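You operate a simulated robot arm through the tools that you are given. There is no shell and no other tool. Be economical: measure what you need, move in short steps, check, and stop when the job is done.

You run a simulated two-armed robot. Do the job below in one go: nothing can be reset, and whatever is moved stays where it is left.

Task
Push the shop door shut. Take the nozzle from the top of the side table and put it on the purple puck. Take the yellow roller and leave it on top of the small carton. Turn the knob of the blue hot plate to 100 C. Take the steel cap and put it on top of the teal element. Fetch the amber part and set it on top of the brown liner box. Turn the heat knob to 50 C. Fetch the grey vent cap and set it on top of the grey block. Put the tag marked "empty" from the middle shelf of the air rack on the flat green plate and the tag labelled "hold" on the top of the low lab shelf. Take the core that says "1" from the lid of drum a and put it on top of the short grey jar. Close the wash bench drawer. Open the blue drawer of the side table, fetch the red disc and set it in the inside of the blue drawer of the side table and shut the drawer again. Any order will do. Set down upright: nozzle, grey vent cap.

It is judged by the outcome, as a careful person would: the job done as asked, and still so three seconds after it is handed in. It fails if anything else is knocked over, pushed out of place, dropped, spilled or broken. Lids that push on must go on centred and level and be pressed home; caps that screw on are set level and turned clockwise until they are tight.

Robot
Two 7-joint arms with two-finger parallel grippers on one trunk, on a base that drives. Base frame: it is fixed to the floor where the robot stands at the start and does not move with it; the origin is under the middle of the robot, x ahead of it, y to its left, z up. Units: m, rad, N and s.
The left shoulder is at the start at [0.11, 0.169, 1.44], the right one opposite. With the tool pointing down near the work surface each hand reaches from about 0.1 to 0.48 m from the robot's upright axis, wherever it stands, measured 20 degrees to its own side. Places, roughly: amber part (6x5x4 cm) [-3.3, 2.6, 0.9]; blue drawer of the side table [1.9, 0.3, 0.7]; core [3, 5.75, 1]; flat green plate [3.5, 8.5, 0.75]; grey block (9x8x5 cm) [3.3, 8.7, 0.8]; grey vent cap (6x5x9 cm) [3, 5.5, 1.1]; heat knob [2.2, 4.4, 0.9]; inside of the blue drawer of the side table [1.8, 0.4, 0.7]; knob of the blue hot plate [-1, -0.8, 0.9]; liner box [-3.25, 2.75, 1]; nozzle [2.25, 0.5, 0.75]; purple puck (6x6x3 cm) [2.5, 0.7, 0.8]; red disc [5.75, 1.5, 0.75]; shop door [3.4, -0.2, 1]; short grey jar [3.25, 5.5, 1]; small carton [2, 0.75, 0.75]; steel cap (5x5x2 cm) [-1.2, -0.9, 0.9]; tag [3.75, 8, 0.75]; teal element (6x6x12 cm) [1.2, 1, 0.6]; top of the low lab shelf (20x190 cm) [5.98, 4.8, 0.3]; wash bench drawer [5.4, 1.5, 0.7]; yellow roller (5x5x17 cm) [2, 0.5, 0.9]. Payload 1.57 kg a hand.
The tool frame of a hand sits at the grasp point between the pads (the TCP): z along the fingers, y along the line on which they close. The tips reach 0.03 m beyond it. Largest opening 0.08 m; finger width 0.017, thickness 0.012; the body of the gripper, 0.04 by 0.082 m, starts 0.08 m behind the TCP.
Orientation is told as [roll, pitch, yaw] about the base's x, y, z axes, in that order, counted from this pose: with the fingers straight down and closing along the base's y, the tool's x points along the base's -x, its y along +y and its z along -z.

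Tools
- The arms move only by the tool servo_tool. It takes "left_plan", "right_plan" or both (then of equal length, played together; a hand with none holds still); each is a list of rows, each a list of 3 entries, a list of its own where there are three numbers: the shift along the tool's x, y, z in m, then the turn, a rotation vector about the tool's x, y, z in rad, then the gripper command, from -1 (fully open) to 1 (shut), values between in proportion. In form: [[[dx, dy, dz], [wx, wy, wz], gripper], ...]. A call has 1 to 8 rows; each row shifts and turns the commanded pose from where the row before left it, along the tool's axes as they then stand. Rows are played at 5 a second. More than 0.05 m and 0.15 rad between two rows, or a gripper value outside its range, and nothing of the call is played. A pose out of reach is approached as far as the arm can. The call stops where the force on the tool passes 40 N (or 10 N more than at its start, if that is more) or the arm is blocked; 0.2 s more then pass. Each finger travels about 0.072 m/s and halts on what it meets, pressing with about 37 N; the grip force reading is that of the motor and also rises with nothing between the fingers. The clock runs only during rows and for 0.2 s after the last one: add rows that do not move to give the fingers time. It gives the time, the measured TCP pose, the force on the tool (base axes), the opening and the grip force at its end, in the units of the frame above (readings bear some noise), with the torque about the TCP (base axes, N m) and any sound that the robot's microphone picked up.
- Cameras (640 x 400 px; columns grow to the right, rows downward): "scene" is now at [0.171, -0.0071, 1.6582]; the picture's right is [-0.07, -1.00, 0.00], its down [-0.44, 0.03, -0.90] and it looks along [0.90, -0.06, -0.44] (base axes); focal length 279 px, centre (320, 200). "left" rides on the left gripper at [0.072, 0.007, -0.122] in its tool frame; the picture's right is [-0.09, 1.00, 0.00], its down [-0.84, -0.08, -0.54] and it looks along [-0.54, -0.05, 0.84] (tool axes); focal length 238 px, centre (320, 200). "right" rides on the right gripper at [0.072, -0.007, -0.122] in its tool frame; the picture's right is [0.09, 1.00, 0.00], its down [-0.84, 0.08, -0.54] and it looks along [-0.54, 0.05, 0.84] (tool axes); focal length 238 px, centre (320, 200). There is no depth. A picture from a camera that has moved, and an enlarged one, comes with that camera's place and axes in the base frame and with its lens.
- get_image(camera): a new picture of that camera. It takes no simulated time.
- move_column(by): slides the trunk up (or, below 0, down) by that many m; the arms and the scene camera ride with it, the base frame stays. It gives what a move gives, with no picture.
- roll_base(legs): drives the robot by 1 to 6 legs, each [ahead, left, turn to the left] in m, m and rad, along the robot's own axes; the way and the turn of a leg run together, so that a leg with both is an arc; at most 1.5 m and 3.142 rad a leg. The arms and the cameras ride along, it lands a little off, and it stops where it bumps. It gives what a move gives.
- turn_head(pan, tilt): turns the head with the scene camera to pan (to the left, within 1.501 rad either way) and tilt (down, from -0.506 to 1.204), counted from straight ahead of the robot. It gives what a move gives.
- enlarge(camera, box): a new picture of the part [left, top, right, bottom] of that camera's present view, enlarged. It takes no simulated time.
- job_done(): hands the job in; it is judged then, once.

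Work in short steps. Places have to be worked out from the pictures, the camera data and where the tool is seen: move nearer, look again, correct. Check each grasp and each placing, and mend what went wrong. You have 567 turns and 370 pictures in all, those below and enlarged ones among them. Open the grippers and draw the arms clear of the work before you hand the job in, unless the task says otherwise; then end with one line.

The tools are called by a JSON object that holds its "fn" and its "kwargs". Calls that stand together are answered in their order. servo_tool: Moves the arms, as the interface text tells. Its arguments: {"type":"object","properties":{"left_plan":{"type":"array"},"right_plan":{"type":"array"}},"required":[]} The other tools are called the same way: move_column (by) slides the trunk up or down; roll_base (legs) drives the base; turn_head (pan, tilt) turns the head that bears the scene camera; get_image (camera) takes a picture; enlarge (camera, box) takes an enlarged picture of a part of a camera's view; job_done () hands the job in.

At the start:

```text
t: 0.0
left_position: [0.705, 0.1976, 1.1388]
left_tool_rot: [0.002, -0.001, 0.0]
left_wrist_force: [-0.1, 0.5, 0.4]
left_ft_torque: [-0.02, 0.0, 0.02]
left_opening: 0.0799
left_grasp_force: 0.1
right_position: [0.6622, -0.2442, 1.1888]
right_tool_rot: [-0.001, -0.001, 0.0]
right_wrist_force: [0.3, -0.1, -0.4]
right_ft_torque: [0.03, 0.0, -0.03]
right_opening: 0.0803
right_grasp_force: 0.1
trunk travel left (down, up): [-0.754, 0.136]
robot x, y, heading: [-0.0041, 0.0021, -0.002]
head pan, tilt: [-0.07, 0.456]
```

scene: 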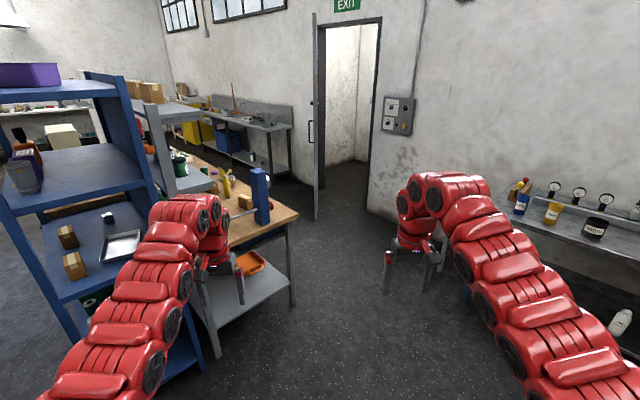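
right: 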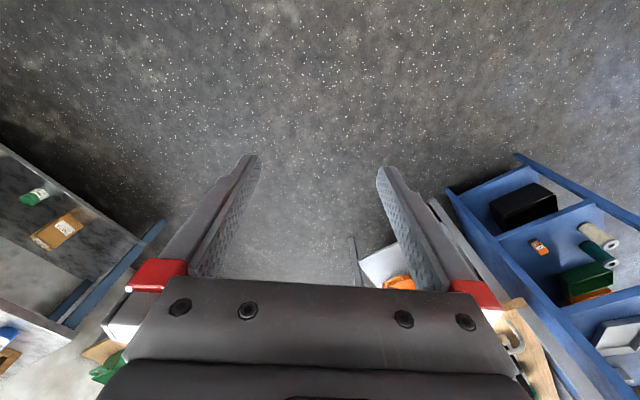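
left: 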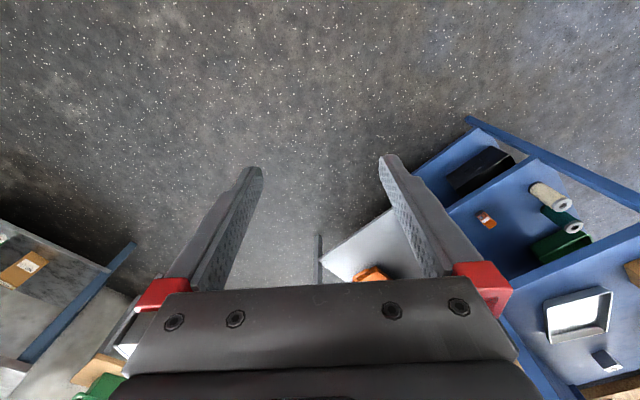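

I start by looking around with the head to map the room.

{"fn": "turn_head", "kwargs": {"pan": 0.5, "tilt": 0.35}}

{"fn": "get_image", "kwargs": {"camera": "scene"}}

{"fn": "turn_head", "kwargs": {"pan": 1.4, "tilt": 0.35}}

{"fn": "get_image", "kwargs": {"camera": "scene"}}

{"fn": "turn_head", "kwargs": {"pan": -1.4, "tilt": 0.35}}

{"fn": "get_image", "kwargs": {"camera": "scene"}}

```text
t: 1.0
left_position: [0.7059, 0.196, 1.1371]
left_tool_rot: [0.003, 0.001, 0.001]
left_wrist_force: [0.4, -0.4, 0.3]
left_ft_torque: [-0.01, -0.02, 0.0]
left_opening: 0.08
left_grasp_force: 0.1
right_position: [0.6617, -0.2447, 1.1889]
right_tool_rot: [0.0, 0.001, 0.001]
right_wrist_force: [-0.2, -0.4, 0.6]
right_ft_torque: [-0.01, 0.0, 0.0]
right_opening: 0.08
right_grasp_force: 0.0
trunk travel left (down, up): [-0.754, 0.136]
robot x, y, heading: [-0.0012, -0.0009, 0.008]
head pan, tilt: [0.499, 0.351]
```

```text
366 pictures are left
camera scene: at [0.1612, 0.0438, 1.6679], right [0.48, -0.88, 0.0], down [-0.3, -0.16, -0.94], along [0.82, 0.45, -0.34], focal length 279 px, centre (320, 200)
```

scene: 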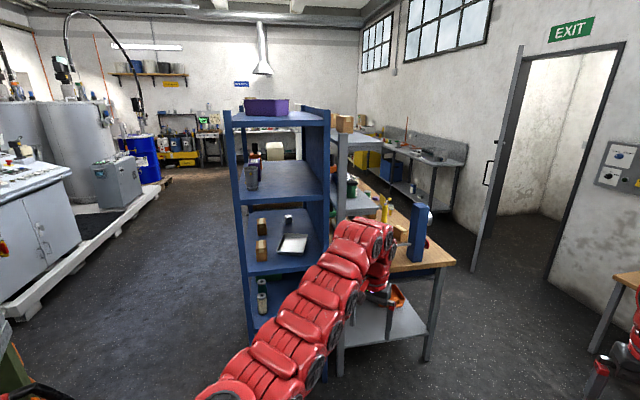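

```text
t: 2.2
left_position: [0.7054, 0.1973, 1.1397]
left_tool_rot: [0.0, 0.0, 0.002]
left_wrist_force: [0.2, 0.3, -0.2]
left_ft_torque: [-0.03, 0.0, -0.01]
left_opening: 0.0799
left_grasp_force: 0.1
right_position: [0.6613, -0.2442, 1.1897]
right_tool_rot: [-0.001, -0.001, -0.001]
right_wrist_force: [0.2, 0.1, -0.6]
right_ft_torque: [-0.02, 0.01, 0.02]
right_opening: 0.0799
right_grasp_force: 0.1
trunk travel left (down, up): [-0.754, 0.136]
robot x, y, heading: [0.0022, -0.0023, 0.004]
head pan, tilt: [1.4, 0.351]
```

```text
365 pictures are left
camera scene: at [0.0953, 0.0911, 1.6679], right [0.99, -0.17, 0.0], down [-0.06, -0.34, -0.94], along [0.16, 0.93, -0.34], focal length 279 px, centre (320, 200)
```

scene: 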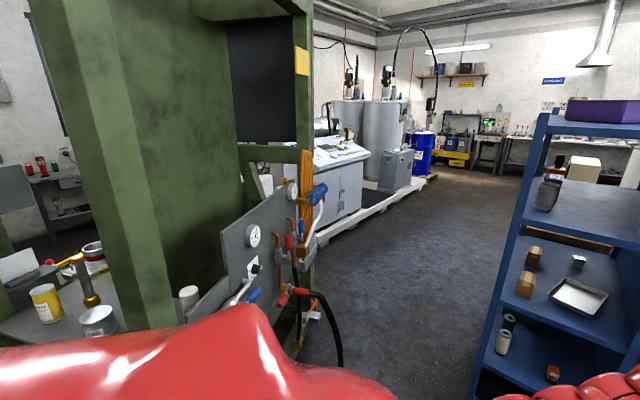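

```text
t: 4.7
left_position: [0.7046, 0.1976, 1.1383]
left_tool_rot: [0.002, -0.001, 0.0]
left_wrist_force: [-0.3, 0.1, 0.4]
left_ft_torque: [0.02, -0.01, 0.0]
left_opening: 0.08
left_grasp_force: 0.0
right_position: [0.661, -0.2445, 1.1888]
right_tool_rot: [0.002, -0.001, 0.001]
right_wrist_force: [0.1, 0.0, 0.9]
right_ft_torque: [-0.01, -0.01, 0.01]
right_opening: 0.08
right_grasp_force: 0.1
trunk travel left (down, up): [-0.754, 0.136]
robot x, y, heading: [0.004, -0.0002, -0.002]
head pan, tilt: [-1.4, 0.351]
```

```text
364 pictures are left
camera scene: at [0.0953, -0.0924, 1.6679], right [-0.99, -0.17, 0.0], down [-0.06, 0.34, -0.94], along [0.16, -0.93, -0.34], focal length 279 px, centre (320, 200)
```

scene: 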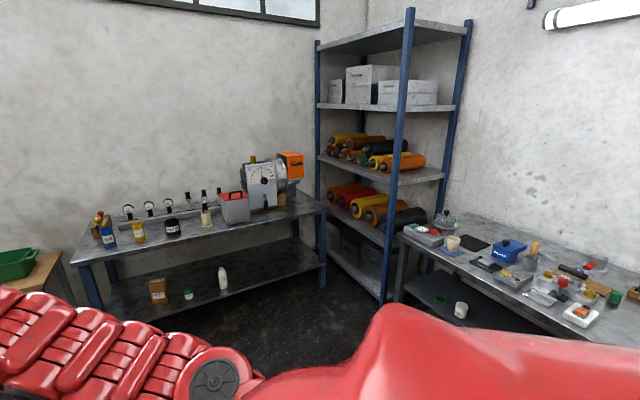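

The hot plate bench is behind on the right. I turn the robot to the right to face it.

{"fn": "roll_base", "kwargs": {"legs": [[0, 0, -2.2]]}}

{"fn": "turn_head", "kwargs": {"pan": 0, "tilt": 0.45}}

{"fn": "get_image", "kwargs": {"camera": "scene"}}

{"fn": "turn_head", "kwargs": {"pan": -0.9, "tilt": 0.45}}

{"fn": "get_image", "kwargs": {"camera": "scene"}}

```text
t: 10.2
left_position: [-0.2285, -0.6957, 1.1387]
left_tool_rot: [0.002, 0.002, -2.16]
left_wrist_force: [0.0, -0.2, -0.2]
left_ft_torque: [-0.01, -0.03, 0.0]
left_opening: 0.0803
left_grasp_force: 0.1
right_position: [-0.5693, -0.4142, 1.1903]
right_tool_rot: [0.0, -0.001, -2.161]
right_wrist_force: [0.3, 0.4, 0.0]
right_ft_torque: [0.04, 0.01, -0.03]
right_opening: 0.08
right_grasp_force: 0.1
trunk travel left (down, up): [-0.754, 0.136]
robot x, y, heading: [-0.0028, 0.0022, -2.158]
head pan, tilt: [-1.4, 0.351]
```

```text
t: 11.7
left_position: [-0.2276, -0.6951, 1.1388]
left_tool_rot: [0.002, 0.001, -2.16]
left_wrist_force: [0.8, 0.3, 0.1]
left_ft_torque: [0.0, -0.04, 0.0]
left_opening: 0.0801
left_grasp_force: 0.1
right_position: [-0.5698, -0.4152, 1.1908]
right_tool_rot: [0.0, 0.0, -2.158]
right_wrist_force: [0.3, -0.9, 0.1]
right_ft_torque: [0.0, 0.04, -0.03]
right_opening: 0.0799
right_grasp_force: 0.1
trunk travel left (down, up): [-0.754, 0.136]
robot x, y, heading: [0.0042, 0.0014, -2.164]
head pan, tilt: [0.0, 0.45]
```

```text
363 pictures are left
camera scene: at [-0.0968, -0.1438, 1.6587], right [-0.83, 0.56, 0.0], down [0.24, 0.36, -0.9], along [-0.5, -0.75, -0.44], focal length 279 px, centre (320, 200)
```

scene: 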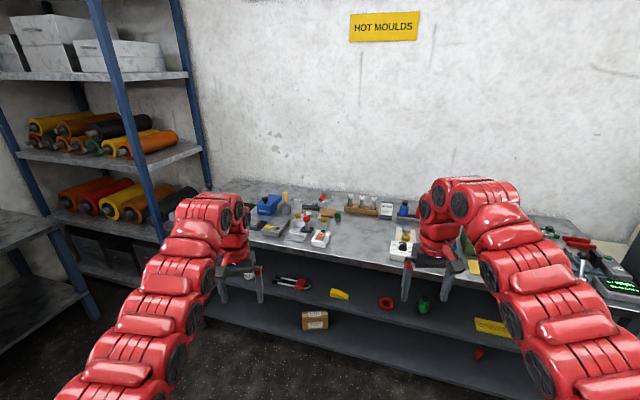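

```text
t: 12.9
left_position: [-0.2285, -0.6948, 1.1386]
left_tool_rot: [0.0, 0.002, -2.162]
left_wrist_force: [0.3, 0.6, 0.8]
left_ft_torque: [-0.02, -0.02, 0.02]
left_opening: 0.0798
left_grasp_force: 0.0
right_position: [-0.5705, -0.415, 1.189]
right_tool_rot: [0.001, -0.001, -2.161]
right_wrist_force: [-0.2, 0.2, 0.2]
right_ft_torque: [-0.03, -0.04, -0.01]
right_opening: 0.0801
right_grasp_force: 0.1
trunk travel left (down, up): [-0.754, 0.136]
robot x, y, heading: [-0.0008, -0.0021, -2.158]
head pan, tilt: [-0.901, 0.45]
```

```text
362 pictures are left
camera scene: at [-0.1373, -0.0749, 1.6587], right [-0.08, 1.0, 0.0], down [0.43, 0.04, -0.9], along [-0.9, -0.07, -0.44], focal length 279 px, centre (320, 200)
```

scene: 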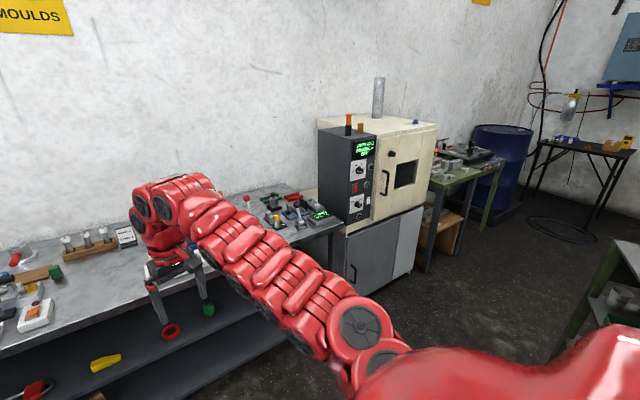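

The "hot moulds" bench runs along the wall ahead at negative x. I turn to face it squarely and slide nearer.

{"fn": "roll_base", "kwargs": {"legs": [[0, 0, -0.98], [0, 0.75, 0], [0.2, 0, 0]]}}

{"fn": "turn_head", "kwargs": {"pan": 0, "tilt": 0.7}}

{"fn": "get_image", "kwargs": {"camera": "scene"}}

```text
t: 20.7
left_position: [-0.898, -0.9517, 1.1394]
left_tool_rot: [0.002, 0.0, -3.13]
left_wrist_force: [-0.1, 0.3, 0.6]
left_ft_torque: [-0.02, -0.01, 0.01]
left_opening: 0.0798
left_grasp_force: 0.1
right_position: [-0.8594, -0.5092, 1.1895]
right_tool_rot: [0.0, -0.001, -3.131]
right_wrist_force: [1.0, -1.2, 0.3]
right_ft_torque: [0.01, 0.0, -0.02]
right_opening: 0.0798
right_grasp_force: 0.1
trunk travel left (down, up): [-0.754, 0.136]
robot x, y, heading: [-0.1935, -0.7448, -3.128]
head pan, tilt: [-0.901, 0.45]
```

```text
t: 21.9
left_position: [-0.8984, -0.9518, 1.1389]
left_tool_rot: [0.003, 0.0, -3.129]
left_wrist_force: [-0.3, 0.1, 0.1]
left_ft_torque: [0.0, -0.02, 0.0]
left_opening: 0.0799
left_grasp_force: 0.1
right_position: [-0.8596, -0.5097, 1.1898]
right_tool_rot: [-0.001, 0.003, -3.131]
right_wrist_force: [0.7, -0.3, -0.1]
right_ft_torque: [-0.01, 0.0, -0.01]
right_opening: 0.0803
right_grasp_force: 0.1
trunk travel left (down, up): [-0.754, 0.136]
robot x, y, heading: [-0.1953, -0.7429, -3.131]
head pan, tilt: [0.0, 0.7]
```

```text
361 pictures are left
camera scene: at [-0.3628, -0.748, 1.6365], right [-0.01, 1.0, 0.0], down [0.64, 0.01, -0.76], along [-0.76, -0.01, -0.64], focal length 279 px, centre (320, 200)
```

scene: 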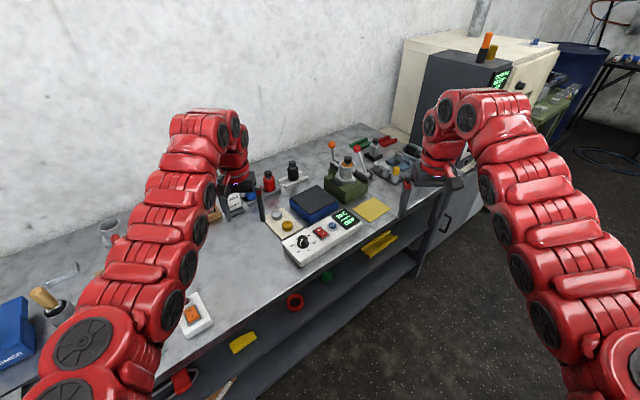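

The hot plate with its blue plate, knob and display is straight ahead. I enlarge it.

{"fn": "enlarge", "kwargs": {"camera": "scene", "box": [210, 140, 410, 270]}}

```text
3.08 times, centred on (310, 205) of scene
camera zoom: at [-0.3628, -0.748, 1.6365], right [-0.01, 1.0, 0.0], down [0.64, 0.01, -0.76], along [-0.76, -0.01, -0.64], focal length 858 px, centre (351, 185)
```

zoom: 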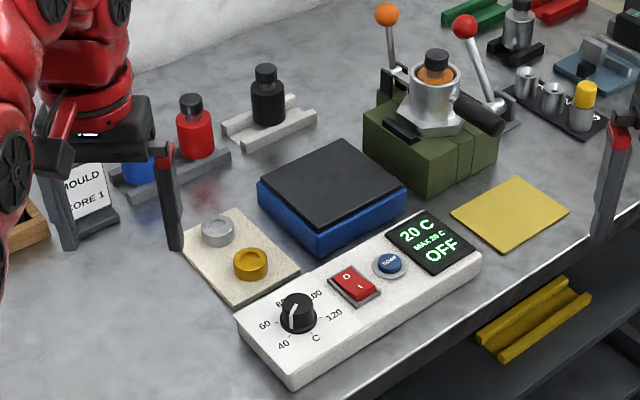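

The bench runs diagonally (normal heading about -2.42). The knob is at about (-1.00,-0.81) and the steel ring cap at about (-1.17,-0.93). I square up to the bench with the knob in front of the right hand.

{"fn": "roll_base", "kwargs": {"legs": [[0, 0, 0.71], [0, -0.306, 0], [0.12, 0, 0]]}}

{"fn": "turn_head", "kwargs": {"pan": -0.2, "tilt": 0.8}}

{"fn": "get_image", "kwargs": {"camera": "scene"}}

{"fn": "get_image", "kwargs": {"camera": "right"}}

```text
t: 26.7
left_position: [-0.8829, -1.2136, 1.1399]
left_tool_rot: [0.001, -0.001, -2.418]
left_wrist_force: [0.1, -1.1, 0.1]
left_ft_torque: [-0.02, -0.02, -0.02]
left_opening: 0.08
left_grasp_force: 0.1
right_position: [-1.1432, -0.8554, 1.1903]
right_tool_rot: [0.0, 0.001, -2.417]
right_wrist_force: [0.6, 0.1, 0.6]
right_ft_torque: [0.03, -0.01, 0.01]
right_opening: 0.0802
right_grasp_force: 0.0
trunk travel left (down, up): [-0.754, 0.136]
robot x, y, heading: [-0.4882, -0.6, -2.419]
head pan, tilt: [0.0, 0.7]
```

```text
t: 27.4
left_position: [-0.8848, -1.2148, 1.1381]
left_tool_rot: [0.0, 0.0, -2.417]
left_wrist_force: [-0.2, -0.1, -0.9]
left_ft_torque: [0.05, -0.02, 0.04]
left_opening: 0.0802
left_grasp_force: 0.0
right_position: [-1.1445, -0.8561, 1.1899]
right_tool_rot: [0.0, 0.0, -2.416]
right_wrist_force: [-0.1, 0.2, -0.5]
right_ft_torque: [-0.03, -0.02, 0.0]
right_opening: 0.08
right_grasp_force: 0.2
trunk travel left (down, up): [-0.754, 0.136]
robot x, y, heading: [-0.4872, -0.6004, -2.42]
head pan, tilt: [-0.201, 0.799]
```

```text
359 pictures are left
camera scene: at [-0.6191, -0.6946, 1.6282], right [-0.5, 0.87, 0.0], down [0.62, 0.36, -0.7], along [-0.6, -0.35, -0.72], focal length 279 px, centre (320, 200)
```

scene: 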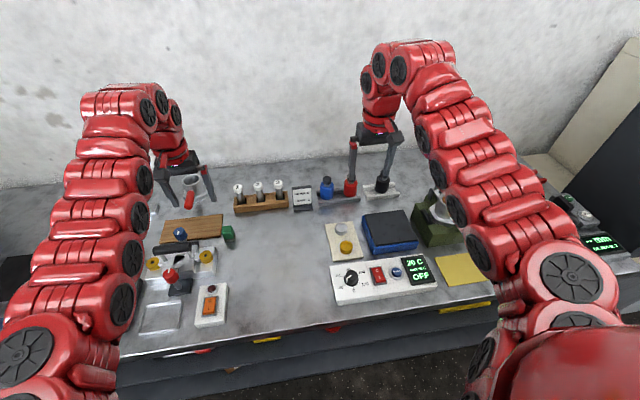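

```text
358 pictures are left
camera right: at [-1.0939, -0.8031, 1.3109], right [0.73, -0.68, 0.0], down [-0.58, -0.61, 0.54], along [-0.37, -0.39, -0.84], focal length 238 px, centre (320, 200)
```

right: 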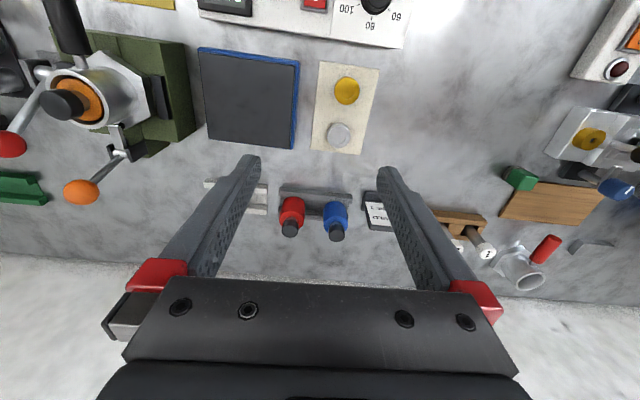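

Cross-checking both cameras: knob top about (-1.007,-0.817,0.905), cap about (-1.160,-0.924, top 0.89). I retract and raise the left hand, and bring the right hand over the knob before lowering the trunk.

{"fn": "servo_tool", "kwargs": {"left_plan": [[[0.04, 0, -0.05], [0, 0, 0], -1], [[0.04, 0, -0.05], [0, 0, 0], -1], [[0.04, 0, -0.05], [0, 0, 0], -1], [[0.04, 0, -0.05], [0, 0, 0], -1], [[0.04, 0, -0.05], [0, 0, 0], -1]], "right_plan": [[[0.03, 0.01, 0], [0, 0, 0], -1], [[0.03, 0.01, 0], [0, 0, 0], -1], [[0.03, 0.01, 0], [0, 0, 0], -1], [[0.03, 0.02, 0], [0, 0, 0], -1], [[0.0, 0.02, 0], [0, 0, 0], -1]]}}

{"fn": "move_column", "kwargs": {"by": -0.2}}

{"fn": "get_image", "kwargs": {"camera": "right"}}

```text
refused: row 1 steps farther than a row can; nothing moved
```

```text
t: 29.6
left_position: [-0.8857, -1.2147, 0.9425]
left_tool_rot: [0.003, -0.009, -2.413]
left_wrist_force: [-6.2, -6.2, 28.7]
left_ft_torque: [-0.99, -0.86, -0.31]
left_opening: 0.0799
left_grasp_force: 0.0
right_position: [-1.1454, -0.8534, 0.9925]
right_tool_rot: [-0.001, -0.001, -2.417]
right_wrist_force: [-1.1, -0.6, 1.2]
right_ft_torque: [0.0, 0.0, 0.0]
right_opening: 0.08
right_grasp_force: 0.0
trunk travel left (down, up): [-0.554, 0.336]
robot x, y, heading: [-0.4855, -0.6012, -2.416]
head pan, tilt: [-0.201, 0.799]
```

```text
357 pictures are left
camera right: at [-1.0923, -0.8006, 1.1129], right [0.73, -0.68, 0.0], down [-0.58, -0.61, 0.54], along [-0.37, -0.4, -0.84], focal length 238 px, centre (320, 200)
```

right: 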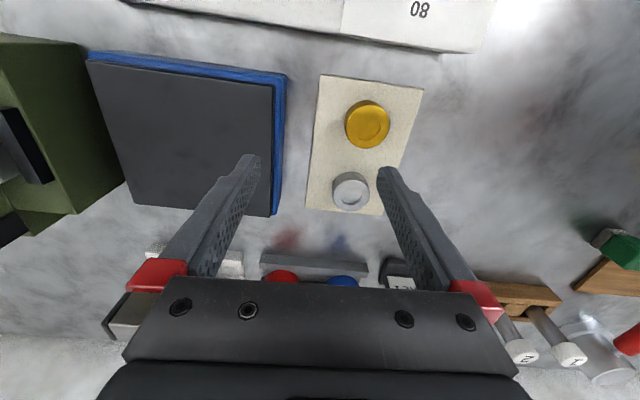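

The arm move was refused while the trunk went down, and the left hand now presses on something. I raise the trunk back at once and look.

{"fn": "move_column", "kwargs": {"by": 0.2}}

{"fn": "get_image", "kwargs": {"camera": "left"}}

{"fn": "get_image", "kwargs": {"camera": "scene"}}

```text
t: 31.8
left_position: [-0.8838, -1.2157, 1.1396]
left_tool_rot: [0.0, 0.001, -2.417]
left_wrist_force: [0.1, 0.1, 0.7]
left_ft_torque: [0.0, 0.0, 0.0]
left_opening: 0.0797
left_grasp_force: 0.0
right_position: [-1.1452, -0.8544, 1.1903]
right_tool_rot: [0.001, 0.0, -2.416]
right_wrist_force: [-0.4, -0.4, 0.3]
right_ft_torque: [0.0, -0.02, -0.01]
right_opening: 0.0799
right_grasp_force: 0.1
trunk travel left (down, up): [-0.754, 0.136]
robot x, y, heading: [-0.4857, -0.5997, -2.418]
head pan, tilt: [-0.201, 0.799]
```

```text
356 pictures are left
camera left: at [-0.8269, -1.1714, 1.2611], right [0.59, -0.81, 0.0], down [-0.68, -0.5, 0.54], along [-0.44, -0.32, -0.84], focal length 238 px, centre (320, 200)
```

left: 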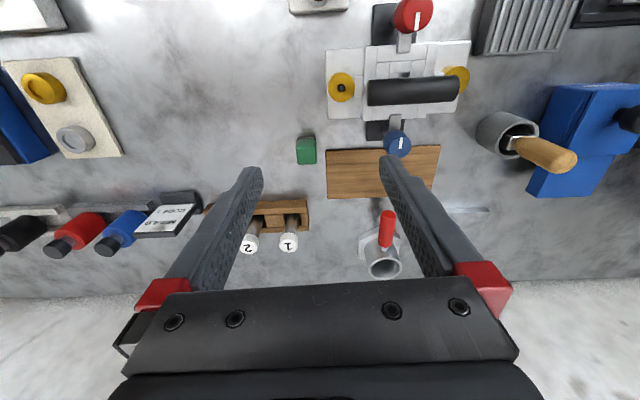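

```text
355 pictures are left
camera scene: at [-0.6185, -0.6938, 1.6282], right [-0.5, 0.87, 0.0], down [0.62, 0.36, -0.7], along [-0.6, -0.35, -0.72], focal length 279 px, centre (320, 200)
```

scene: 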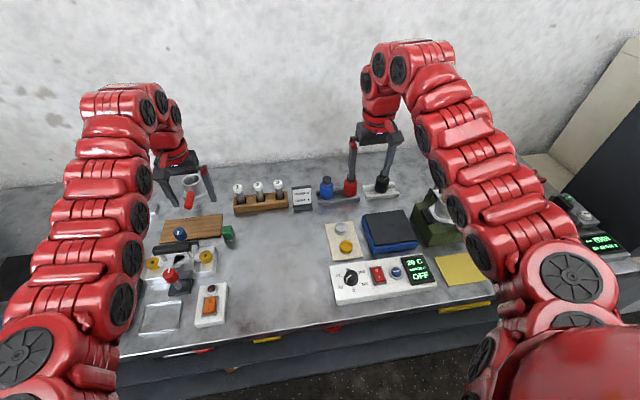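

Nothing appears to have shifted compared to before. I retry the arm move with legal steps, alone this time.

{"fn": "servo_tool", "kwargs": {"left_plan": [[[0.035, 0, -0.035], [0, 0, 0], -1], [[0.035, 0, -0.035], [0, 0, 0], -1], [[0.035, 0, -0.035], [0, 0, 0], -1], [[0.035, 0, -0.035], [0, 0, 0], -1], [[0.035, 0, -0.035], [0, 0, 0], -1], [[0.035, 0, -0.035], [0, 0, 0], -1]], "right_plan": [[[0.03, 0.01, 0], [0, 0, 0], -1], [[0.03, 0.01, 0], [0, 0, 0], -1], [[0.03, 0.01, 0], [0, 0, 0], -1], [[0.03, 0.015, 0], [0, 0, 0], -1], [[0.008, 0.015, 0], [0, 0, 0], -1], [[0, 0, 0], [0, 0, 0], -1]]}}

```text
t: 33.1
left_position: [-0.8216, -1.163, 1.1741]
left_tool_rot: [0.001, 0.0, -2.416]
left_wrist_force: [-0.3, -0.3, -0.2]
left_ft_torque: [0.01, 0.01, 0.0]
left_opening: 0.0798
left_grasp_force: 0.1
left hand out of reach, approached as far as the arm can: row 2, 3, 4, 5, 6
right_position: [-1.0899, -0.8541, 1.1721]
right_tool_rot: [0.002, 0.004, -2.418]
right_wrist_force: [0.8, -0.5, 0.1]
right_ft_torque: [0.01, 0.01, -0.01]
right_opening: 0.0802
right_grasp_force: 0.0
right hand out of reach, approached as far as the arm can: row 1, 2, 3, 4, 5
trunk travel left (down, up): [-0.754, 0.136]
robot x, y, heading: [-0.4888, -0.5993, -2.416]
head pan, tilt: [-0.201, 0.799]
```

Pulling in is blocked at this height, as the arm folds too far. I bring the right hand back while lowering it, and test where the command starts from.

{"fn": "servo_tool", "kwargs": {"right_plan": [[[0.02, 0, 0.04], [0, 0, 0], -1], [[0.02, 0, 0.04], [0, 0, 0], -1], [[0, 0, 0], [0, 0, 0], -1]]}}

```text
t: 34.0
left_position: [-0.8212, -1.1635, 1.1745]
left_tool_rot: [0.0, -0.003, -2.418]
left_wrist_force: [0.6, -0.6, 0.0]
left_ft_torque: [0.03, -0.02, -0.01]
left_opening: 0.0801
left_grasp_force: 0.0
right_position: [-1.0904, -0.8551, 1.1718]
right_tool_rot: [0.0, 0.006, -2.416]
right_wrist_force: [-0.2, 0.0, 0.0]
right_ft_torque: [0.03, -0.05, 0.0]
right_opening: 0.08
right_grasp_force: 0.0
right hand out of reach, approached as far as the arm can: row 1, 2
trunk travel left (down, up): [-0.754, 0.136]
robot x, y, heading: [-0.4908, -0.5975, -2.419]
head pan, tilt: [-0.201, 0.799]
```

{"fn": "servo_tool", "kwargs": {"right_plan": [[[0, 0, 0.04], [0, 0, 0], -1], [[0, 0, 0.04], [0, 0, 0], -1], [[0, 0, 0], [0, 0, 0], -1]]}}

```text
t: 34.8
left_position: [-0.8216, -1.162, 1.1737]
left_tool_rot: [-0.002, 0.0, -2.417]
left_wrist_force: [-0.2, 0.5, -0.1]
left_ft_torque: [-0.03, 0.01, -0.01]
left_opening: 0.0801
left_grasp_force: 0.0
right_position: [-1.089, -0.8749, 1.1455]
right_tool_rot: [0.0, -0.002, -2.418]
right_wrist_force: [0.1, -0.7, 0.0]
right_ft_torque: [-0.01, 0.0, -0.01]
right_opening: 0.0801
right_grasp_force: 0.1
right hand out of reach, approached as far as the arm can: row 1, 2
trunk travel left (down, up): [-0.754, 0.136]
robot x, y, heading: [-0.4864, -0.6, -2.418]
head pan, tilt: [-0.201, 0.799]
```

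{"fn": "servo_tool", "kwargs": {"right_plan": [[[0, 0, 0.03], [0, 0, 0], -1], [[0, 0, 0], [0, 0, 0], -1], [[0, 0, 0], [0, 0, 0], -1]]}}

{"fn": "get_image", "kwargs": {"camera": "scene"}}

```text
t: 35.5
left_position: [-0.8212, -1.1627, 1.1748]
left_tool_rot: [0.003, -0.002, -2.418]
left_wrist_force: [0.3, 0.1, -0.2]
left_ft_torque: [-0.01, -0.02, 0.02]
left_opening: 0.0799
left_grasp_force: 0.1
right_position: [-1.0904, -0.8746, 1.1355]
right_tool_rot: [0.0, 0.0, -2.418]
right_wrist_force: [-0.6, -0.8, 0.0]
right_ft_torque: [0.05, 0.0, 0.0]
right_opening: 0.0799
right_grasp_force: 0.1
right hand out of reach, approached as far as the arm can: row 1
trunk travel left (down, up): [-0.754, 0.136]
robot x, y, heading: [-0.4855, -0.5967, -2.415]
head pan, tilt: [-0.201, 0.799]
```

```text
354 pictures are left
camera scene: at [-0.6185, -0.6938, 1.6283], right [-0.5, 0.87, 0.0], down [0.62, 0.36, -0.7], along [-0.6, -0.35, -0.72], focal length 279 px, centre (320, 200)
```

scene: 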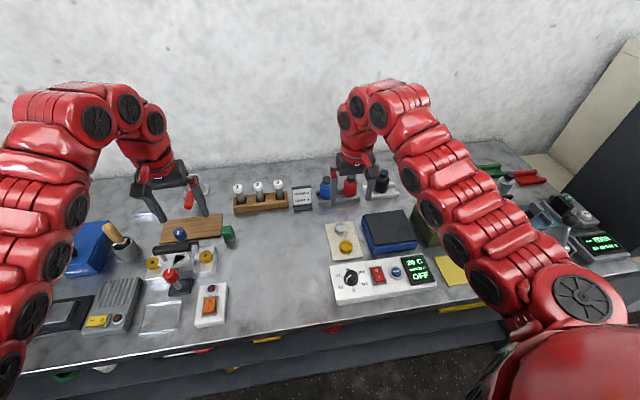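

{"fn": "servo_tool", "kwargs": {"right_plan": [[[0, 0, 0.02], [0, 0, 0], -1], [[0, 0, 0.02], [0, 0, 0], -1], [[0, 0, 0], [0, 0, 0], -1], [[0, 0, 0], [0, 0, 0], -1]]}}

```text
t: 36.5
left_position: [-0.8199, -1.1622, 1.1748]
left_tool_rot: [0.002, -0.003, -2.418]
left_wrist_force: [0.2, 0.3, -0.6]
left_ft_torque: [0.03, 0.06, -0.06]
left_opening: 0.0803
left_grasp_force: 0.0
right_position: [-1.089, -0.8737, 1.1363]
right_tool_rot: [-0.001, 0.001, -2.415]
right_wrist_force: [-0.3, -0.8, -0.3]
right_ft_torque: [-0.01, 0.02, 0.0]
right_opening: 0.0801
right_grasp_force: 0.1
right hand out of reach, approached as far as the arm can: row 1, 2
trunk travel left (down, up): [-0.754, 0.136]
robot x, y, heading: [-0.4829, -0.5997, -2.417]
head pan, tilt: [-0.201, 0.799]
```

I probe which directions are free for the right hand: sideways right and forward in small steps.

{"fn": "servo_tool", "kwargs": {"right_plan": [[[0, -0.04, 0], [0, 0, 0], -1], [[0, -0.04, 0], [0, 0, 0], -1], [[0, 0, 0], [0, 0, 0], -1]]}}

{"fn": "servo_tool", "kwargs": {"right_plan": [[[0.04, 0, 0], [0, 0, 0], -1], [[0, 0, 0], [0, 0, 0], -1]]}}

{"fn": "servo_tool", "kwargs": {"right_plan": [[[0, 0, 0.04], [0, 0, 0], -1], [[0, 0, 0], [0, 0, 0], -1]]}}

```text
t: 37.4
left_position: [-0.8198, -1.1627, 1.1741]
left_tool_rot: [0.001, -0.001, -2.416]
left_wrist_force: [-0.1, -0.4, 0.9]
left_ft_torque: [0.05, -0.01, -0.03]
left_opening: 0.0798
left_grasp_force: 0.1
right_position: [-1.1402, -0.8152, 1.1364]
right_tool_rot: [-0.002, 0.001, -2.418]
right_wrist_force: [0.2, 0.2, 0.0]
right_ft_torque: [-0.02, 0.01, -0.01]
right_opening: 0.0803
right_grasp_force: 0.0
trunk travel left (down, up): [-0.754, 0.136]
robot x, y, heading: [-0.4895, -0.6003, -2.417]
head pan, tilt: [-0.201, 0.799]
```

```text
t: 38.0
left_position: [-0.8204, -1.1635, 1.1741]
left_tool_rot: [0.0, -0.001, -2.416]
left_wrist_force: [-0.3, 0.0, -0.3]
left_ft_torque: [0.0, -0.02, -0.01]
left_opening: 0.0802
left_grasp_force: 0.1
right_position: [-1.1358, -0.8086, 1.1353]
right_tool_rot: [-0.001, 0.001, -2.417]
right_wrist_force: [0.3, -0.4, -0.5]
right_ft_torque: [0.02, 0.0, 0.03]
right_opening: 0.08
right_grasp_force: 0.0
right hand out of reach, approached as far as the arm can: row 1
trunk travel left (down, up): [-0.754, 0.136]
robot x, y, heading: [-0.4826, -0.5988, -2.416]
head pan, tilt: [-0.201, 0.799]
```

```text
t: 38.5
left_position: [-0.821, -1.1615, 1.1748]
left_tool_rot: [-0.002, -0.002, -2.418]
left_wrist_force: [-0.1, 0.1, 0.1]
left_ft_torque: [0.03, 0.01, 0.0]
left_opening: 0.08
left_grasp_force: 0.1
right_position: [-1.1333, -0.8155, 1.1152]
right_tool_rot: [0.002, 0.004, -2.424]
right_wrist_force: [0.2, -1.0, -0.2]
right_ft_torque: [0.0, 0.01, 0.01]
right_opening: 0.0802
right_grasp_force: 0.1
right hand out of reach, approached as far as the arm can: row 1
trunk travel left (down, up): [-0.754, 0.136]
robot x, y, heading: [-0.4842, -0.6002, -2.415]
head pan, tilt: [-0.201, 0.799]
```

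{"fn": "servo_tool", "kwargs": {"right_plan": [[[0, 0, -0.04], [0, 0, 0], -1], [[0.04, 0, 0], [0, 0, 0], -1], [[0.04, 0, 0], [0, 0, 0], -1], [[0, 0, 0], [0, 0, 0], -1]]}}

{"fn": "turn_head", "kwargs": {"pan": -0.6, "tilt": 0.6}}

{"fn": "get_image", "kwargs": {"camera": "scene"}}

```text
t: 39.5
left_position: [-0.8212, -1.1627, 1.1741]
left_tool_rot: [0.0, -0.001, -2.419]
left_wrist_force: [0.1, -0.1, 0.8]
left_ft_torque: [0.0, 0.0, 0.01]
left_opening: 0.0799
left_grasp_force: 0.1
right_position: [-1.1287, -0.8007, 1.1653]
right_tool_rot: [0.001, 0.004, -2.418]
right_wrist_force: [0.0, 0.3, -0.6]
right_ft_torque: [-0.01, -0.01, -0.04]
right_opening: 0.0801
right_grasp_force: 0.2
right hand out of reach, approached as far as the arm can: row 2, 3
trunk travel left (down, up): [-0.754, 0.136]
robot x, y, heading: [-0.4866, -0.5975, -2.42]
head pan, tilt: [-0.201, 0.799]
```

```text
t: 40.4
left_position: [-0.8215, -1.1628, 1.1739]
left_tool_rot: [0.002, -0.002, -2.418]
left_wrist_force: [0.8, -0.4, -0.8]
left_ft_torque: [-0.01, 0.0, 0.01]
left_opening: 0.0801
left_grasp_force: 0.0
right_position: [-1.1283, -0.8008, 1.1644]
right_tool_rot: [0.0, 0.003, -2.416]
right_wrist_force: [-0.4, 0.4, -0.1]
right_ft_torque: [-0.02, -0.01, -0.01]
right_opening: 0.0799
right_grasp_force: 0.1
trunk travel left (down, up): [-0.754, 0.136]
robot x, y, heading: [-0.4879, -0.6018, -2.418]
head pan, tilt: [-0.6, 0.6]
```

```text
353 pictures are left
camera scene: at [-0.6363, -0.6645, 1.6451], right [-0.12, 0.99, 0.0], down [0.56, 0.07, -0.82], along [-0.82, -0.1, -0.57], focal length 279 px, centre (320, 200)
```

scene: 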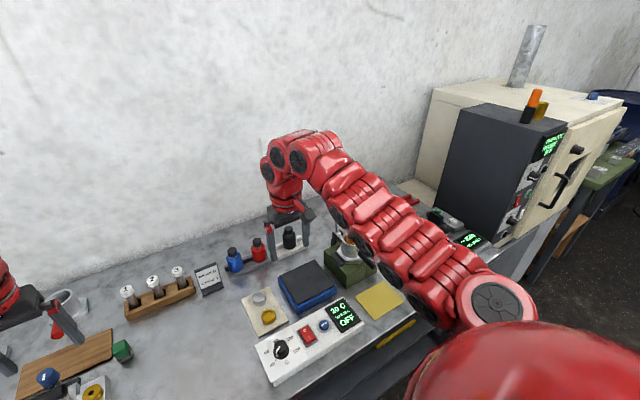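

{"fn": "servo_tool", "kwargs": {"right_plan": [[[-0.04, 0, 0], [0, 0, 0], -1], [[-0.04, 0, 0], [0, 0, 0], -1], [[-0.04, 0, 0], [0, 0, 0], -1], [[0, 0, 0], [0, 0, 0], -1]]}}

{"fn": "servo_tool", "kwargs": {"right_plan": [[[0.04, 0, -0.02], [0, 0, 0], -1], [[0.04, 0, -0.02], [0, 0, 0], -1], [[0.04, 0, -0.02], [0, 0, 0], -1], [[0, 0, 0], [0, 0, 0], -1]]}}

```text
t: 41.4
left_position: [-0.8204, -1.1617, 1.1742]
left_tool_rot: [-0.001, -0.002, -2.417]
left_wrist_force: [-0.6, -0.2, -0.1]
left_ft_torque: [-0.02, 0.03, 0.01]
left_opening: 0.0797
left_grasp_force: 0.0
right_position: [-1.2026, -0.8597, 1.164]
right_tool_rot: [-0.001, 0.0, -2.415]
right_wrist_force: [-0.5, -0.4, 0.1]
right_ft_torque: [0.03, 0.01, 0.01]
right_opening: 0.0801
right_grasp_force: 0.2
right hand out of reach, approached as far as the arm can: row 3
trunk travel left (down, up): [-0.754, 0.136]
robot x, y, heading: [-0.4894, -0.6006, -2.416]
head pan, tilt: [-0.6, 0.6]
```

```text
t: 42.4
left_position: [-0.8208, -1.162, 1.1742]
left_tool_rot: [0.0, -0.002, -2.418]
left_wrist_force: [0.9, 0.5, -0.5]
left_ft_torque: [0.0, -0.01, 0.0]
left_opening: 0.0802
left_grasp_force: 0.0
right_position: [-1.1378, -0.7953, 1.1761]
right_tool_rot: [0.001, -0.001, -2.417]
right_wrist_force: [0.0, -0.5, 0.2]
right_ft_torque: [-0.01, -0.01, 0.01]
right_opening: 0.0799
right_grasp_force: 0.0
right hand out of reach, approached as far as the arm can: row 2, 3
trunk travel left (down, up): [-0.754, 0.136]
robot x, y, heading: [-0.4894, -0.5973, -2.42]
head pan, tilt: [-0.6, 0.6]
```

{"fn": "servo_tool", "kwargs": {"right_plan": [[[0.03, 0.01, 0.036], [0, 0, 0], -1], [[0.03, 0.01, 0.036], [0, 0, 0], -1], [[0.03, 0.01, 0.036], [0, 0, 0], -1], [[0.03, 0.01, 0.036], [0, 0, 0], -1], [[0.03, 0.01, 0.036], [0, 0, 0], -1], [[0.03, 0.01, 0.036], [0, 0, 0], -1], [[0, 0, 0], [0, 0, 0], -1], [[0, 0, 0], [0, 0, 0], -1]]}}

```text
t: 44.2
left_position: [-0.8207, -1.1622, 1.1741]
left_tool_rot: [-0.001, -0.001, -2.416]
left_wrist_force: [0.4, 0.1, -0.5]
left_ft_torque: [0.02, -0.01, 0.04]
left_opening: 0.0798
left_grasp_force: 0.0
right_position: [-1.1305, -0.7941, 1.1684]
right_tool_rot: [0.001, 0.005, -2.418]
right_wrist_force: [0.0, 0.1, 0.0]
right_ft_torque: [0.01, 0.01, 0.0]
right_opening: 0.0797
right_grasp_force: 0.1
right hand out of reach, approached as far as the arm can: row 1, 2, 3, 4, 5, 6
trunk travel left (down, up): [-0.754, 0.136]
robot x, y, heading: [-0.4874, -0.601, -2.415]
head pan, tilt: [-0.6, 0.6]
```

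{"fn": "servo_tool", "kwargs": {"right_plan": [[[-0.03, 0, 0], [0, 0, 0], -1], [[-0.03, 0, 0], [0, 0, 0], -1], [[0, 0, 0.03], [0, 0, 0], -1], [[0, 0, 0.03], [0, 0, 0], -1], [[0, 0, 0.03], [0, 0, 0], -1], [[0, 0, 0], [0, 0, 0], -1]]}}

```text
t: 45.6
left_position: [-0.8208, -1.1619, 1.1743]
left_tool_rot: [0.001, -0.001, -2.417]
left_wrist_force: [-0.1, 0.0, -0.3]
left_ft_torque: [-0.01, 0.0, 0.01]
left_opening: 0.08
left_grasp_force: 0.0
right_position: [-1.1765, -0.8359, 1.0805]
right_tool_rot: [0.0, 0.001, -2.417]
right_wrist_force: [-0.1, 0.3, 0.0]
right_ft_torque: [-0.03, -0.03, -0.02]
right_opening: 0.08
right_grasp_force: 0.1
trunk travel left (down, up): [-0.754, 0.136]
robot x, y, heading: [-0.4853, -0.5951, -2.414]
head pan, tilt: [-0.6, 0.6]
```

{"fn": "servo_tool", "kwargs": {"right_plan": [[[0, 0, 0.04], [0, 0, 0], -1], [[0.03, 0, 0], [0, 0, 0], -1], [[0.03, 0, 0], [0, 0, 0], -1], [[0, 0, 0], [0, 0, 0], -1]]}}

```text
t: 46.6
left_position: [-0.8202, -1.1627, 1.1741]
left_tool_rot: [0.0, 0.0, -2.415]
left_wrist_force: [0.4, 1.2, 0.3]
left_ft_torque: [-0.03, 0.01, 0.01]
left_opening: 0.08
left_grasp_force: 0.1
right_position: [-1.1549, -0.8132, 1.0406]
right_tool_rot: [0.0, 0.002, -2.417]
right_wrist_force: [-0.5, 1.0, 0.5]
right_ft_torque: [-0.03, -0.03, -0.02]
right_opening: 0.0797
right_grasp_force: 0.1
right hand out of reach, approached as far as the arm can: row 3
trunk travel left (down, up): [-0.754, 0.136]
robot x, y, heading: [-0.4888, -0.596, -2.416]
head pan, tilt: [-0.6, 0.6]
```

The right arm works well in a band about 0.64–0.71 m ahead, so I'll use base and trunk for gross motion. I test how high the left hand can be lifted out of the way.

{"fn": "servo_tool", "kwargs": {"left_plan": [[[-0.03, 0, -0.03], [0, 0, 0], -1], [[0, 0, -0.04], [0, 0, 0], -1], [[0, 0, -0.04], [0, 0, 0], -1], [[0, 0, -0.04], [0, 0, 0], -1], [[0, 0, -0.04], [0, 0, 0], -1], [[0, 0, -0.04], [0, 0, 0], -1], [[0, 0, 0], [0, 0, 0], -1]]}}

{"fn": "servo_tool", "kwargs": {"left_plan": [[[0.04, 0, 0], [0, 0, 0], -1], [[0.04, 0, 0], [0, 0, 0], -1], [[0.04, 0, 0], [0, 0, 0], -1], [[0, 0, 0], [0, 0, 0], -1]]}}

```text
t: 48.2
left_position: [-0.8795, -1.2197, 1.2145]
left_tool_rot: [0.001, 0.001, -2.417]
left_wrist_force: [0.6, -0.3, 0.1]
left_ft_torque: [0.03, -0.04, 0.01]
left_opening: 0.0796
left_grasp_force: 0.0
left hand out of reach, approached as far as the arm can: row 1, 2, 3, 4, 5, 6
right_position: [-1.1556, -0.8139, 1.0422]
right_tool_rot: [0.001, 0.001, -2.416]
right_wrist_force: [-0.9, -0.1, -0.5]
right_ft_torque: [0.02, -0.01, -0.03]
right_opening: 0.0802
right_grasp_force: 0.0
trunk travel left (down, up): [-0.754, 0.136]
robot x, y, heading: [-0.4853, -0.5983, -2.424]
head pan, tilt: [-0.6, 0.6]
```

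```text
t: 49.2
left_position: [-0.8163, -1.1661, 1.1729]
left_tool_rot: [0.0, 0.0, -2.415]
left_wrist_force: [-0.1, 0.7, -0.2]
left_ft_torque: [0.03, 0.0, 0.01]
left_opening: 0.0801
left_grasp_force: 0.0
left hand out of reach, approached as far as the arm can: row 1, 2, 3
right_position: [-1.1544, -0.8154, 1.0409]
right_tool_rot: [0.0, 0.003, -2.418]
right_wrist_force: [0.1, -0.3, -0.3]
right_ft_torque: [0.03, -0.01, 0.03]
right_opening: 0.0799
right_grasp_force: 0.1
trunk travel left (down, up): [-0.754, 0.136]
robot x, y, heading: [-0.4858, -0.5997, -2.415]
head pan, tilt: [-0.6, 0.6]
```

I back away from the bench to explore the arm's range safely over open floor.

{"fn": "roll_base", "kwargs": {"legs": [[-0.4, 0, 0]]}}

{"fn": "servo_tool", "kwargs": {"right_plan": [[[0, 0, 0.04], [0, 0, 0], -1], [[0, 0, 0.04], [0, 0, 0], -1], [[0, 0, 0.04], [0, 0, 0], -1], [[0, 0, 0.04], [0, 0, 0], -1], [[0, 0, 0.04], [0, 0, 0], -1], [[0, 0, 0], [0, 0, 0], -1]]}}

{"fn": "servo_tool", "kwargs": {"right_plan": [[[0.04, 0, 0], [0, 0, 0], -1], [[0.04, 0, 0], [0, 0, 0], -1], [[0.04, 0, 0], [0, 0, 0], -1], [[0.04, 0, 0], [0, 0, 0], -1], [[0, 0, 0], [0, 0, 0], -1]]}}

```text
t: 51.7
left_position: [-0.5235, -0.9073, 1.1726]
left_tool_rot: [0.001, 0.0, -2.418]
left_wrist_force: [0.2, -0.5, -0.4]
left_ft_torque: [0.03, 0.01, 0.03]
left_opening: 0.0801
left_grasp_force: 0.0
right_position: [-0.8621, -0.555, 1.0413]
right_tool_rot: [-0.001, 0.003, -2.417]
right_wrist_force: [0.9, -0.3, 0.3]
right_ft_torque: [0.0, -0.02, 0.02]
right_opening: 0.0802
right_grasp_force: 0.0
trunk travel left (down, up): [-0.754, 0.136]
robot x, y, heading: [-0.1962, -0.3384, -2.415]
head pan, tilt: [-0.6, 0.6]
```

```text
t: 53.1
left_position: [-0.523, -0.9066, 1.1738]
left_tool_rot: [-0.001, 0.002, -2.418]
left_wrist_force: [-1.0, -0.6, 1.1]
left_ft_torque: [0.0, 0.01, 0.0]
left_opening: 0.0801
left_grasp_force: 0.0
right_position: [-0.8618, -0.5552, 0.8427]
right_tool_rot: [0.0, -0.001, -2.417]
right_wrist_force: [0.2, 0.4, -0.7]
right_ft_torque: [0.01, -0.02, 0.01]
right_opening: 0.0798
right_grasp_force: 0.0
trunk travel left (down, up): [-0.754, 0.136]
robot x, y, heading: [-0.193, -0.3374, -2.42]
head pan, tilt: [-0.6, 0.6]
```

```text
t: 54.3
left_position: [-0.5243, -0.9068, 1.1747]
left_tool_rot: [0.001, -0.002, -2.418]
left_wrist_force: [0.2, 0.1, 0.9]
left_ft_torque: [0.01, -0.01, -0.02]
left_opening: 0.0801
left_grasp_force: 0.1
right_position: [-0.7937, -0.494, 0.8415]
right_tool_rot: [0.0, 0.001, -2.42]
right_wrist_force: [0.0, 0.4, -0.2]
right_ft_torque: [0.03, 0.0, 0.01]
right_opening: 0.0797
right_grasp_force: 0.1
right hand out of reach, approached as far as the arm can: row 3, 4
trunk travel left (down, up): [-0.754, 0.136]
robot x, y, heading: [-0.1929, -0.341, -2.416]
head pan, tilt: [-0.6, 0.6]
```

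{"fn": "servo_tool", "kwargs": {"right_plan": [[[0, 0, 0.04], [0, 0, 0], -1], [[0, 0, 0.04], [0, 0, 0], -1], [[0.04, 0, 0], [0, 0, 0], -1], [[0.04, 0, 0], [0, 0, 0], -1], [[0.04, 0, 0], [0, 0, 0], -1], [[0.04, 0, 0], [0, 0, 0], -1], [[0.04, 0, 0], [0, 0, 0], -1], [[0, 0, 0], [0, 0, 0], -1]]}}

{"fn": "get_image", "kwargs": {"camera": "scene"}}

```text
t: 56.1
left_position: [-0.5235, -0.907, 1.1737]
left_tool_rot: [0.001, 0.0, -2.418]
left_wrist_force: [0.2, 0.0, 0.6]
left_ft_torque: [-0.02, 0.0, 0.01]
left_opening: 0.08
left_grasp_force: 0.1
right_position: [-0.7044, -0.3892, 0.6957]
right_tool_rot: [0.002, 0.001, -2.419]
right_wrist_force: [-0.3, 0.8, 0.4]
right_ft_torque: [-0.03, 0.0, 0.01]
right_opening: 0.0801
right_grasp_force: 0.1
right hand out of reach, approached as far as the arm can: row 4, 5, 6, 7
trunk travel left (down, up): [-0.754, 0.136]
robot x, y, heading: [-0.1944, -0.3401, -2.415]
head pan, tilt: [-0.6, 0.6]
```

```text
352 pictures are left
camera scene: at [-0.3438, -0.4058, 1.6451], right [-0.12, 0.99, 0.0], down [0.56, 0.07, -0.82], along [-0.82, -0.1, -0.57], focal length 279 px, centre (320, 200)
```

scene: 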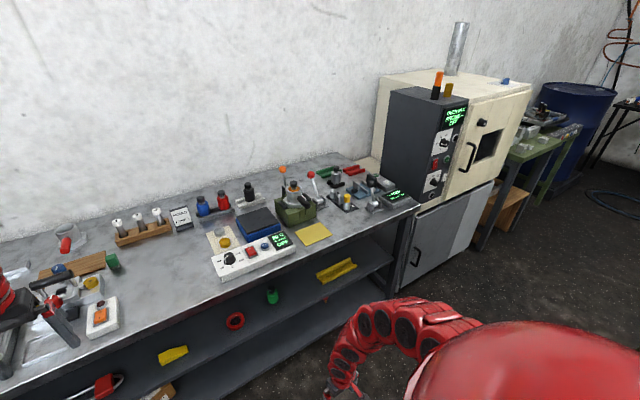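

The range is now clear: lower hands reach nearer in, and at bench height about 0.57–0.68 m ahead is good. I bring the right hand back up and forward.

{"fn": "servo_tool", "kwargs": {"right_plan": [[[-0.04, 0.015, -0.01], [0, 0, 0], -1], [[-0.04, 0.015, -0.01], [0, 0, 0], -1], [[-0.04, 0.015, -0.01], [0, 0, 0], -1], [[-0.04, 0.015, -0.02], [0, 0, 0], -1], [[-0.04, 0.01, -0.02], [0, 0, 0], -1], [[-0.01, 0.01, -0.045], [0, 0, 0], -1], [[-0.01, 0, -0.045], [0, 0, 0], -1], [[0, 0, -0.045], [0, 0, 0], -1]]}}

{"fn": "servo_tool", "kwargs": {"right_plan": [[[0, 0, -0.045], [0, 0, 0], -1], [[0, 0, -0.045], [0, 0, 0], -1], [[0, 0, -0.04], [0, 0, 0], -1], [[0, 0, 0], [0, 0, 0], -1]]}}

```text
t: 57.9
left_position: [-0.5221, -0.9061, 1.1739]
left_tool_rot: [0.0, -0.002, -2.417]
left_wrist_force: [0.4, 0.1, 0.1]
left_ft_torque: [0.06, 0.02, 0.03]
left_opening: 0.08
left_grasp_force: 0.1
right_position: [-0.815, -0.5917, 0.9021]
right_tool_rot: [-0.001, 0.0, -2.417]
right_wrist_force: [-0.4, -0.4, 0.1]
right_ft_torque: [0.03, 0.0, -0.03]
right_opening: 0.0799
right_grasp_force: 0.0
trunk travel left (down, up): [-0.754, 0.136]
robot x, y, heading: [-0.1953, -0.3443, -2.42]
head pan, tilt: [-0.6, 0.6]
```

```text
t: 58.9
left_position: [-0.524, -0.9056, 1.1734]
left_tool_rot: [-0.002, 0.001, -2.416]
left_wrist_force: [-0.6, 1.0, 0.0]
left_ft_torque: [0.0, -0.01, -0.04]
left_opening: 0.0798
left_grasp_force: 0.0
right_position: [-0.8248, -0.6002, 1.0286]
right_tool_rot: [0.0, 0.005, -2.42]
right_wrist_force: [0.2, -0.9, 0.7]
right_ft_torque: [0.02, -0.04, 0.02]
right_opening: 0.0798
right_grasp_force: 0.0
right hand out of reach, approached as far as the arm can: row 2, 3
trunk travel left (down, up): [-0.754, 0.136]
robot x, y, heading: [-0.1949, -0.3427, -2.415]
head pan, tilt: [-0.6, 0.6]
```

Drive ahead 0.28 so the right hand is above the knob, then look with the wrist camera.

{"fn": "roll_base", "kwargs": {"legs": [[0.28, 0, 0]]}}

{"fn": "servo_tool", "kwargs": {"right_plan": [[[0, 0.042, 0], [0, 0, 0], -1], [[0, 0, 0], [0, 0, 0], -1]]}}

{"fn": "get_image", "kwargs": {"camera": "right"}}

```text
t: 60.8
left_position: [-0.7339, -1.0925, 1.1738]
left_tool_rot: [0.0, -0.001, -2.416]
left_wrist_force: [-0.6, 0.7, -0.2]
left_ft_torque: [0.02, 0.04, 0.01]
left_opening: 0.08
left_grasp_force: 0.0
right_position: [-1.0356, -0.7854, 1.0291]
right_tool_rot: [0.002, 0.004, -2.419]
right_wrist_force: [-0.1, -0.8, 0.3]
right_ft_torque: [-0.03, -0.01, -0.03]
right_opening: 0.0802
right_grasp_force: 0.0
trunk travel left (down, up): [-0.754, 0.136]
robot x, y, heading: [-0.4053, -0.5302, -2.418]
head pan, tilt: [-0.6, 0.6]
```

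```text
t: 61.4
left_position: [-0.7351, -1.0928, 1.173]
left_tool_rot: [0.002, -0.001, -2.417]
left_wrist_force: [-0.5, -0.2, -0.2]
left_ft_torque: [0.0, -0.01, 0.02]
left_opening: 0.08
left_grasp_force: 0.1
right_position: [-1.0093, -0.818, 1.0264]
right_tool_rot: [0.002, 0.01, -2.42]
right_wrist_force: [0.2, -0.5, 0.3]
right_ft_torque: [0.02, -0.02, 0.0]
right_opening: 0.08
right_grasp_force: 0.1
trunk travel left (down, up): [-0.754, 0.136]
robot x, y, heading: [-0.4043, -0.5253, -2.417]
head pan, tilt: [-0.6, 0.6]
```

```text
351 pictures are left
camera right: at [-0.959, -0.765, 1.1498], right [0.73, -0.69, 0.0], down [-0.58, -0.61, 0.54], along [-0.37, -0.39, -0.84], focal length 238 px, centre (320, 200)
```

right: 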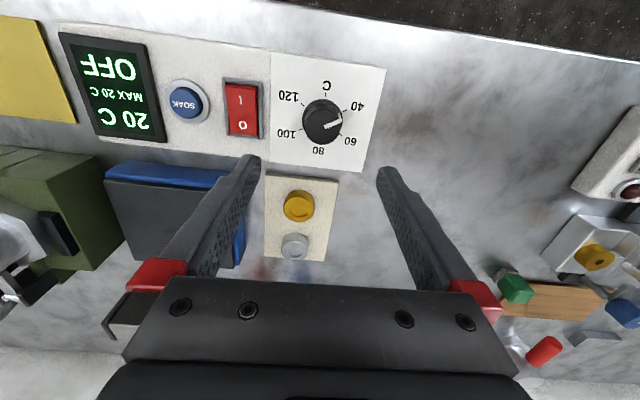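

{"fn": "enlarge", "kwargs": {"camera": "right", "box": [260, 70, 380, 170]}}

```text
4.00 times, centred on (320, 120) of right
camera zoom: at [-0.959, -0.765, 1.1498], right [0.73, -0.69, 0.0], down [-0.58, -0.61, 0.54], along [-0.37, -0.39, -0.84], focal length 953 px, centre (320, 520)
```

zoom: 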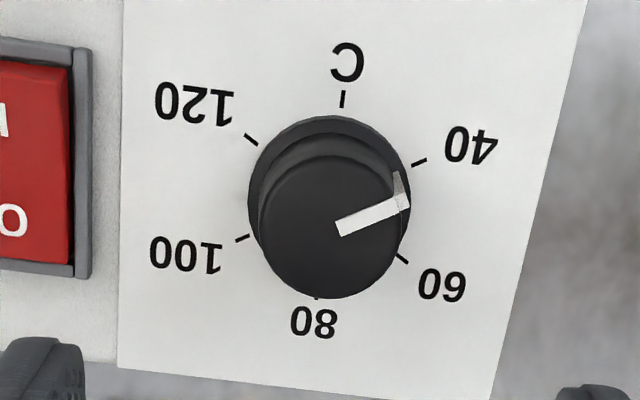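

The pointer stands at 40; 100 is 180° clockwise from above. The hand is already almost centred over the knob (about 6 mm off). I centre it and pre-turn the hand by -90°.

{"fn": "servo_tool", "kwargs": {"right_plan": [[[0.0056, 0.0017, 0], [0, 0, -0.1], -0.5], [[0, 0, 0], [0, 0, -0.15], -0.5], [[0, 0, 0], [0, 0, -0.15], -0.5], [[0, 0, 0], [0, 0, -0.15], -0.5], [[0, 0, 0], [0, 0, -0.15], -0.5], [[0, 0, 0], [0, 0, -0.15], -0.5], [[0, 0, 0], [0, 0, -0.15], -0.5], [[0, 0, 0], [0, 0, -0.15], -0.5]]}}

{"fn": "servo_tool", "kwargs": {"right_plan": [[[0, 0, 0], [0, 0, -0.14], -0.5], [[0, 0, 0], [0, 0, -0.14], -0.5], [[0, 0, 0], [0, 0, -0.14], -0.5], [[0, 0, 0], [0, 0, 0], -0.5]]}}

{"fn": "get_image", "kwargs": {"camera": "right"}}

```text
t: 63.2
left_position: [-0.7349, -1.0923, 1.1735]
left_tool_rot: [0.001, -0.001, -2.417]
left_wrist_force: [0.0, 0.3, 0.3]
left_ft_torque: [0.01, 0.02, 0.02]
left_opening: 0.0798
left_grasp_force: 0.2
right_position: [-1.0156, -0.8133, 1.0347]
right_tool_rot: [0.003, 0.003, -1.268]
right_wrist_force: [-0.4, -0.6, -0.9]
right_ft_torque: [0.0, -0.02, -0.02]
right_opening: 0.0601
right_grasp_force: 0.0
right hand out of reach, approached as far as the arm can: row 1
trunk travel left (down, up): [-0.754, 0.136]
robot x, y, heading: [-0.4049, -0.5248, -2.42]
head pan, tilt: [-0.6, 0.6]
```

```text
t: 64.2
left_position: [-0.7341, -1.0928, 1.1735]
left_tool_rot: [0.0, 0.001, -2.417]
left_wrist_force: [-0.2, -0.4, 0.5]
left_ft_torque: [0.02, -0.05, 0.0]
left_opening: 0.08
left_grasp_force: 0.0
right_position: [-1.0164, -0.8151, 1.0346]
right_tool_rot: [0.004, 0.0, -0.846]
right_wrist_force: [-1.0, -0.8, 0.2]
right_ft_torque: [0.0, -0.01, -0.03]
right_opening: 0.0601
right_grasp_force: 0.1
trunk travel left (down, up): [-0.754, 0.136]
robot x, y, heading: [-0.4019, -0.5249, -2.413]
head pan, tilt: [-0.6, 0.6]
```

```text
349 pictures are left
camera right: at [-1.0673, -0.7647, 1.1561], right [0.69, 0.73, 0.0], down [0.61, -0.58, 0.54], along [0.4, -0.37, -0.84], focal length 238 px, centre (320, 200)
```

right: 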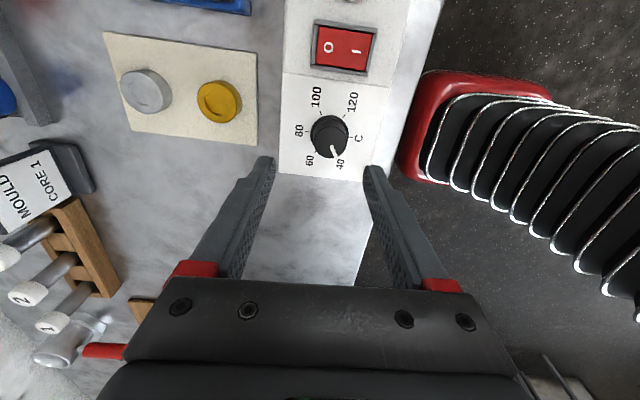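

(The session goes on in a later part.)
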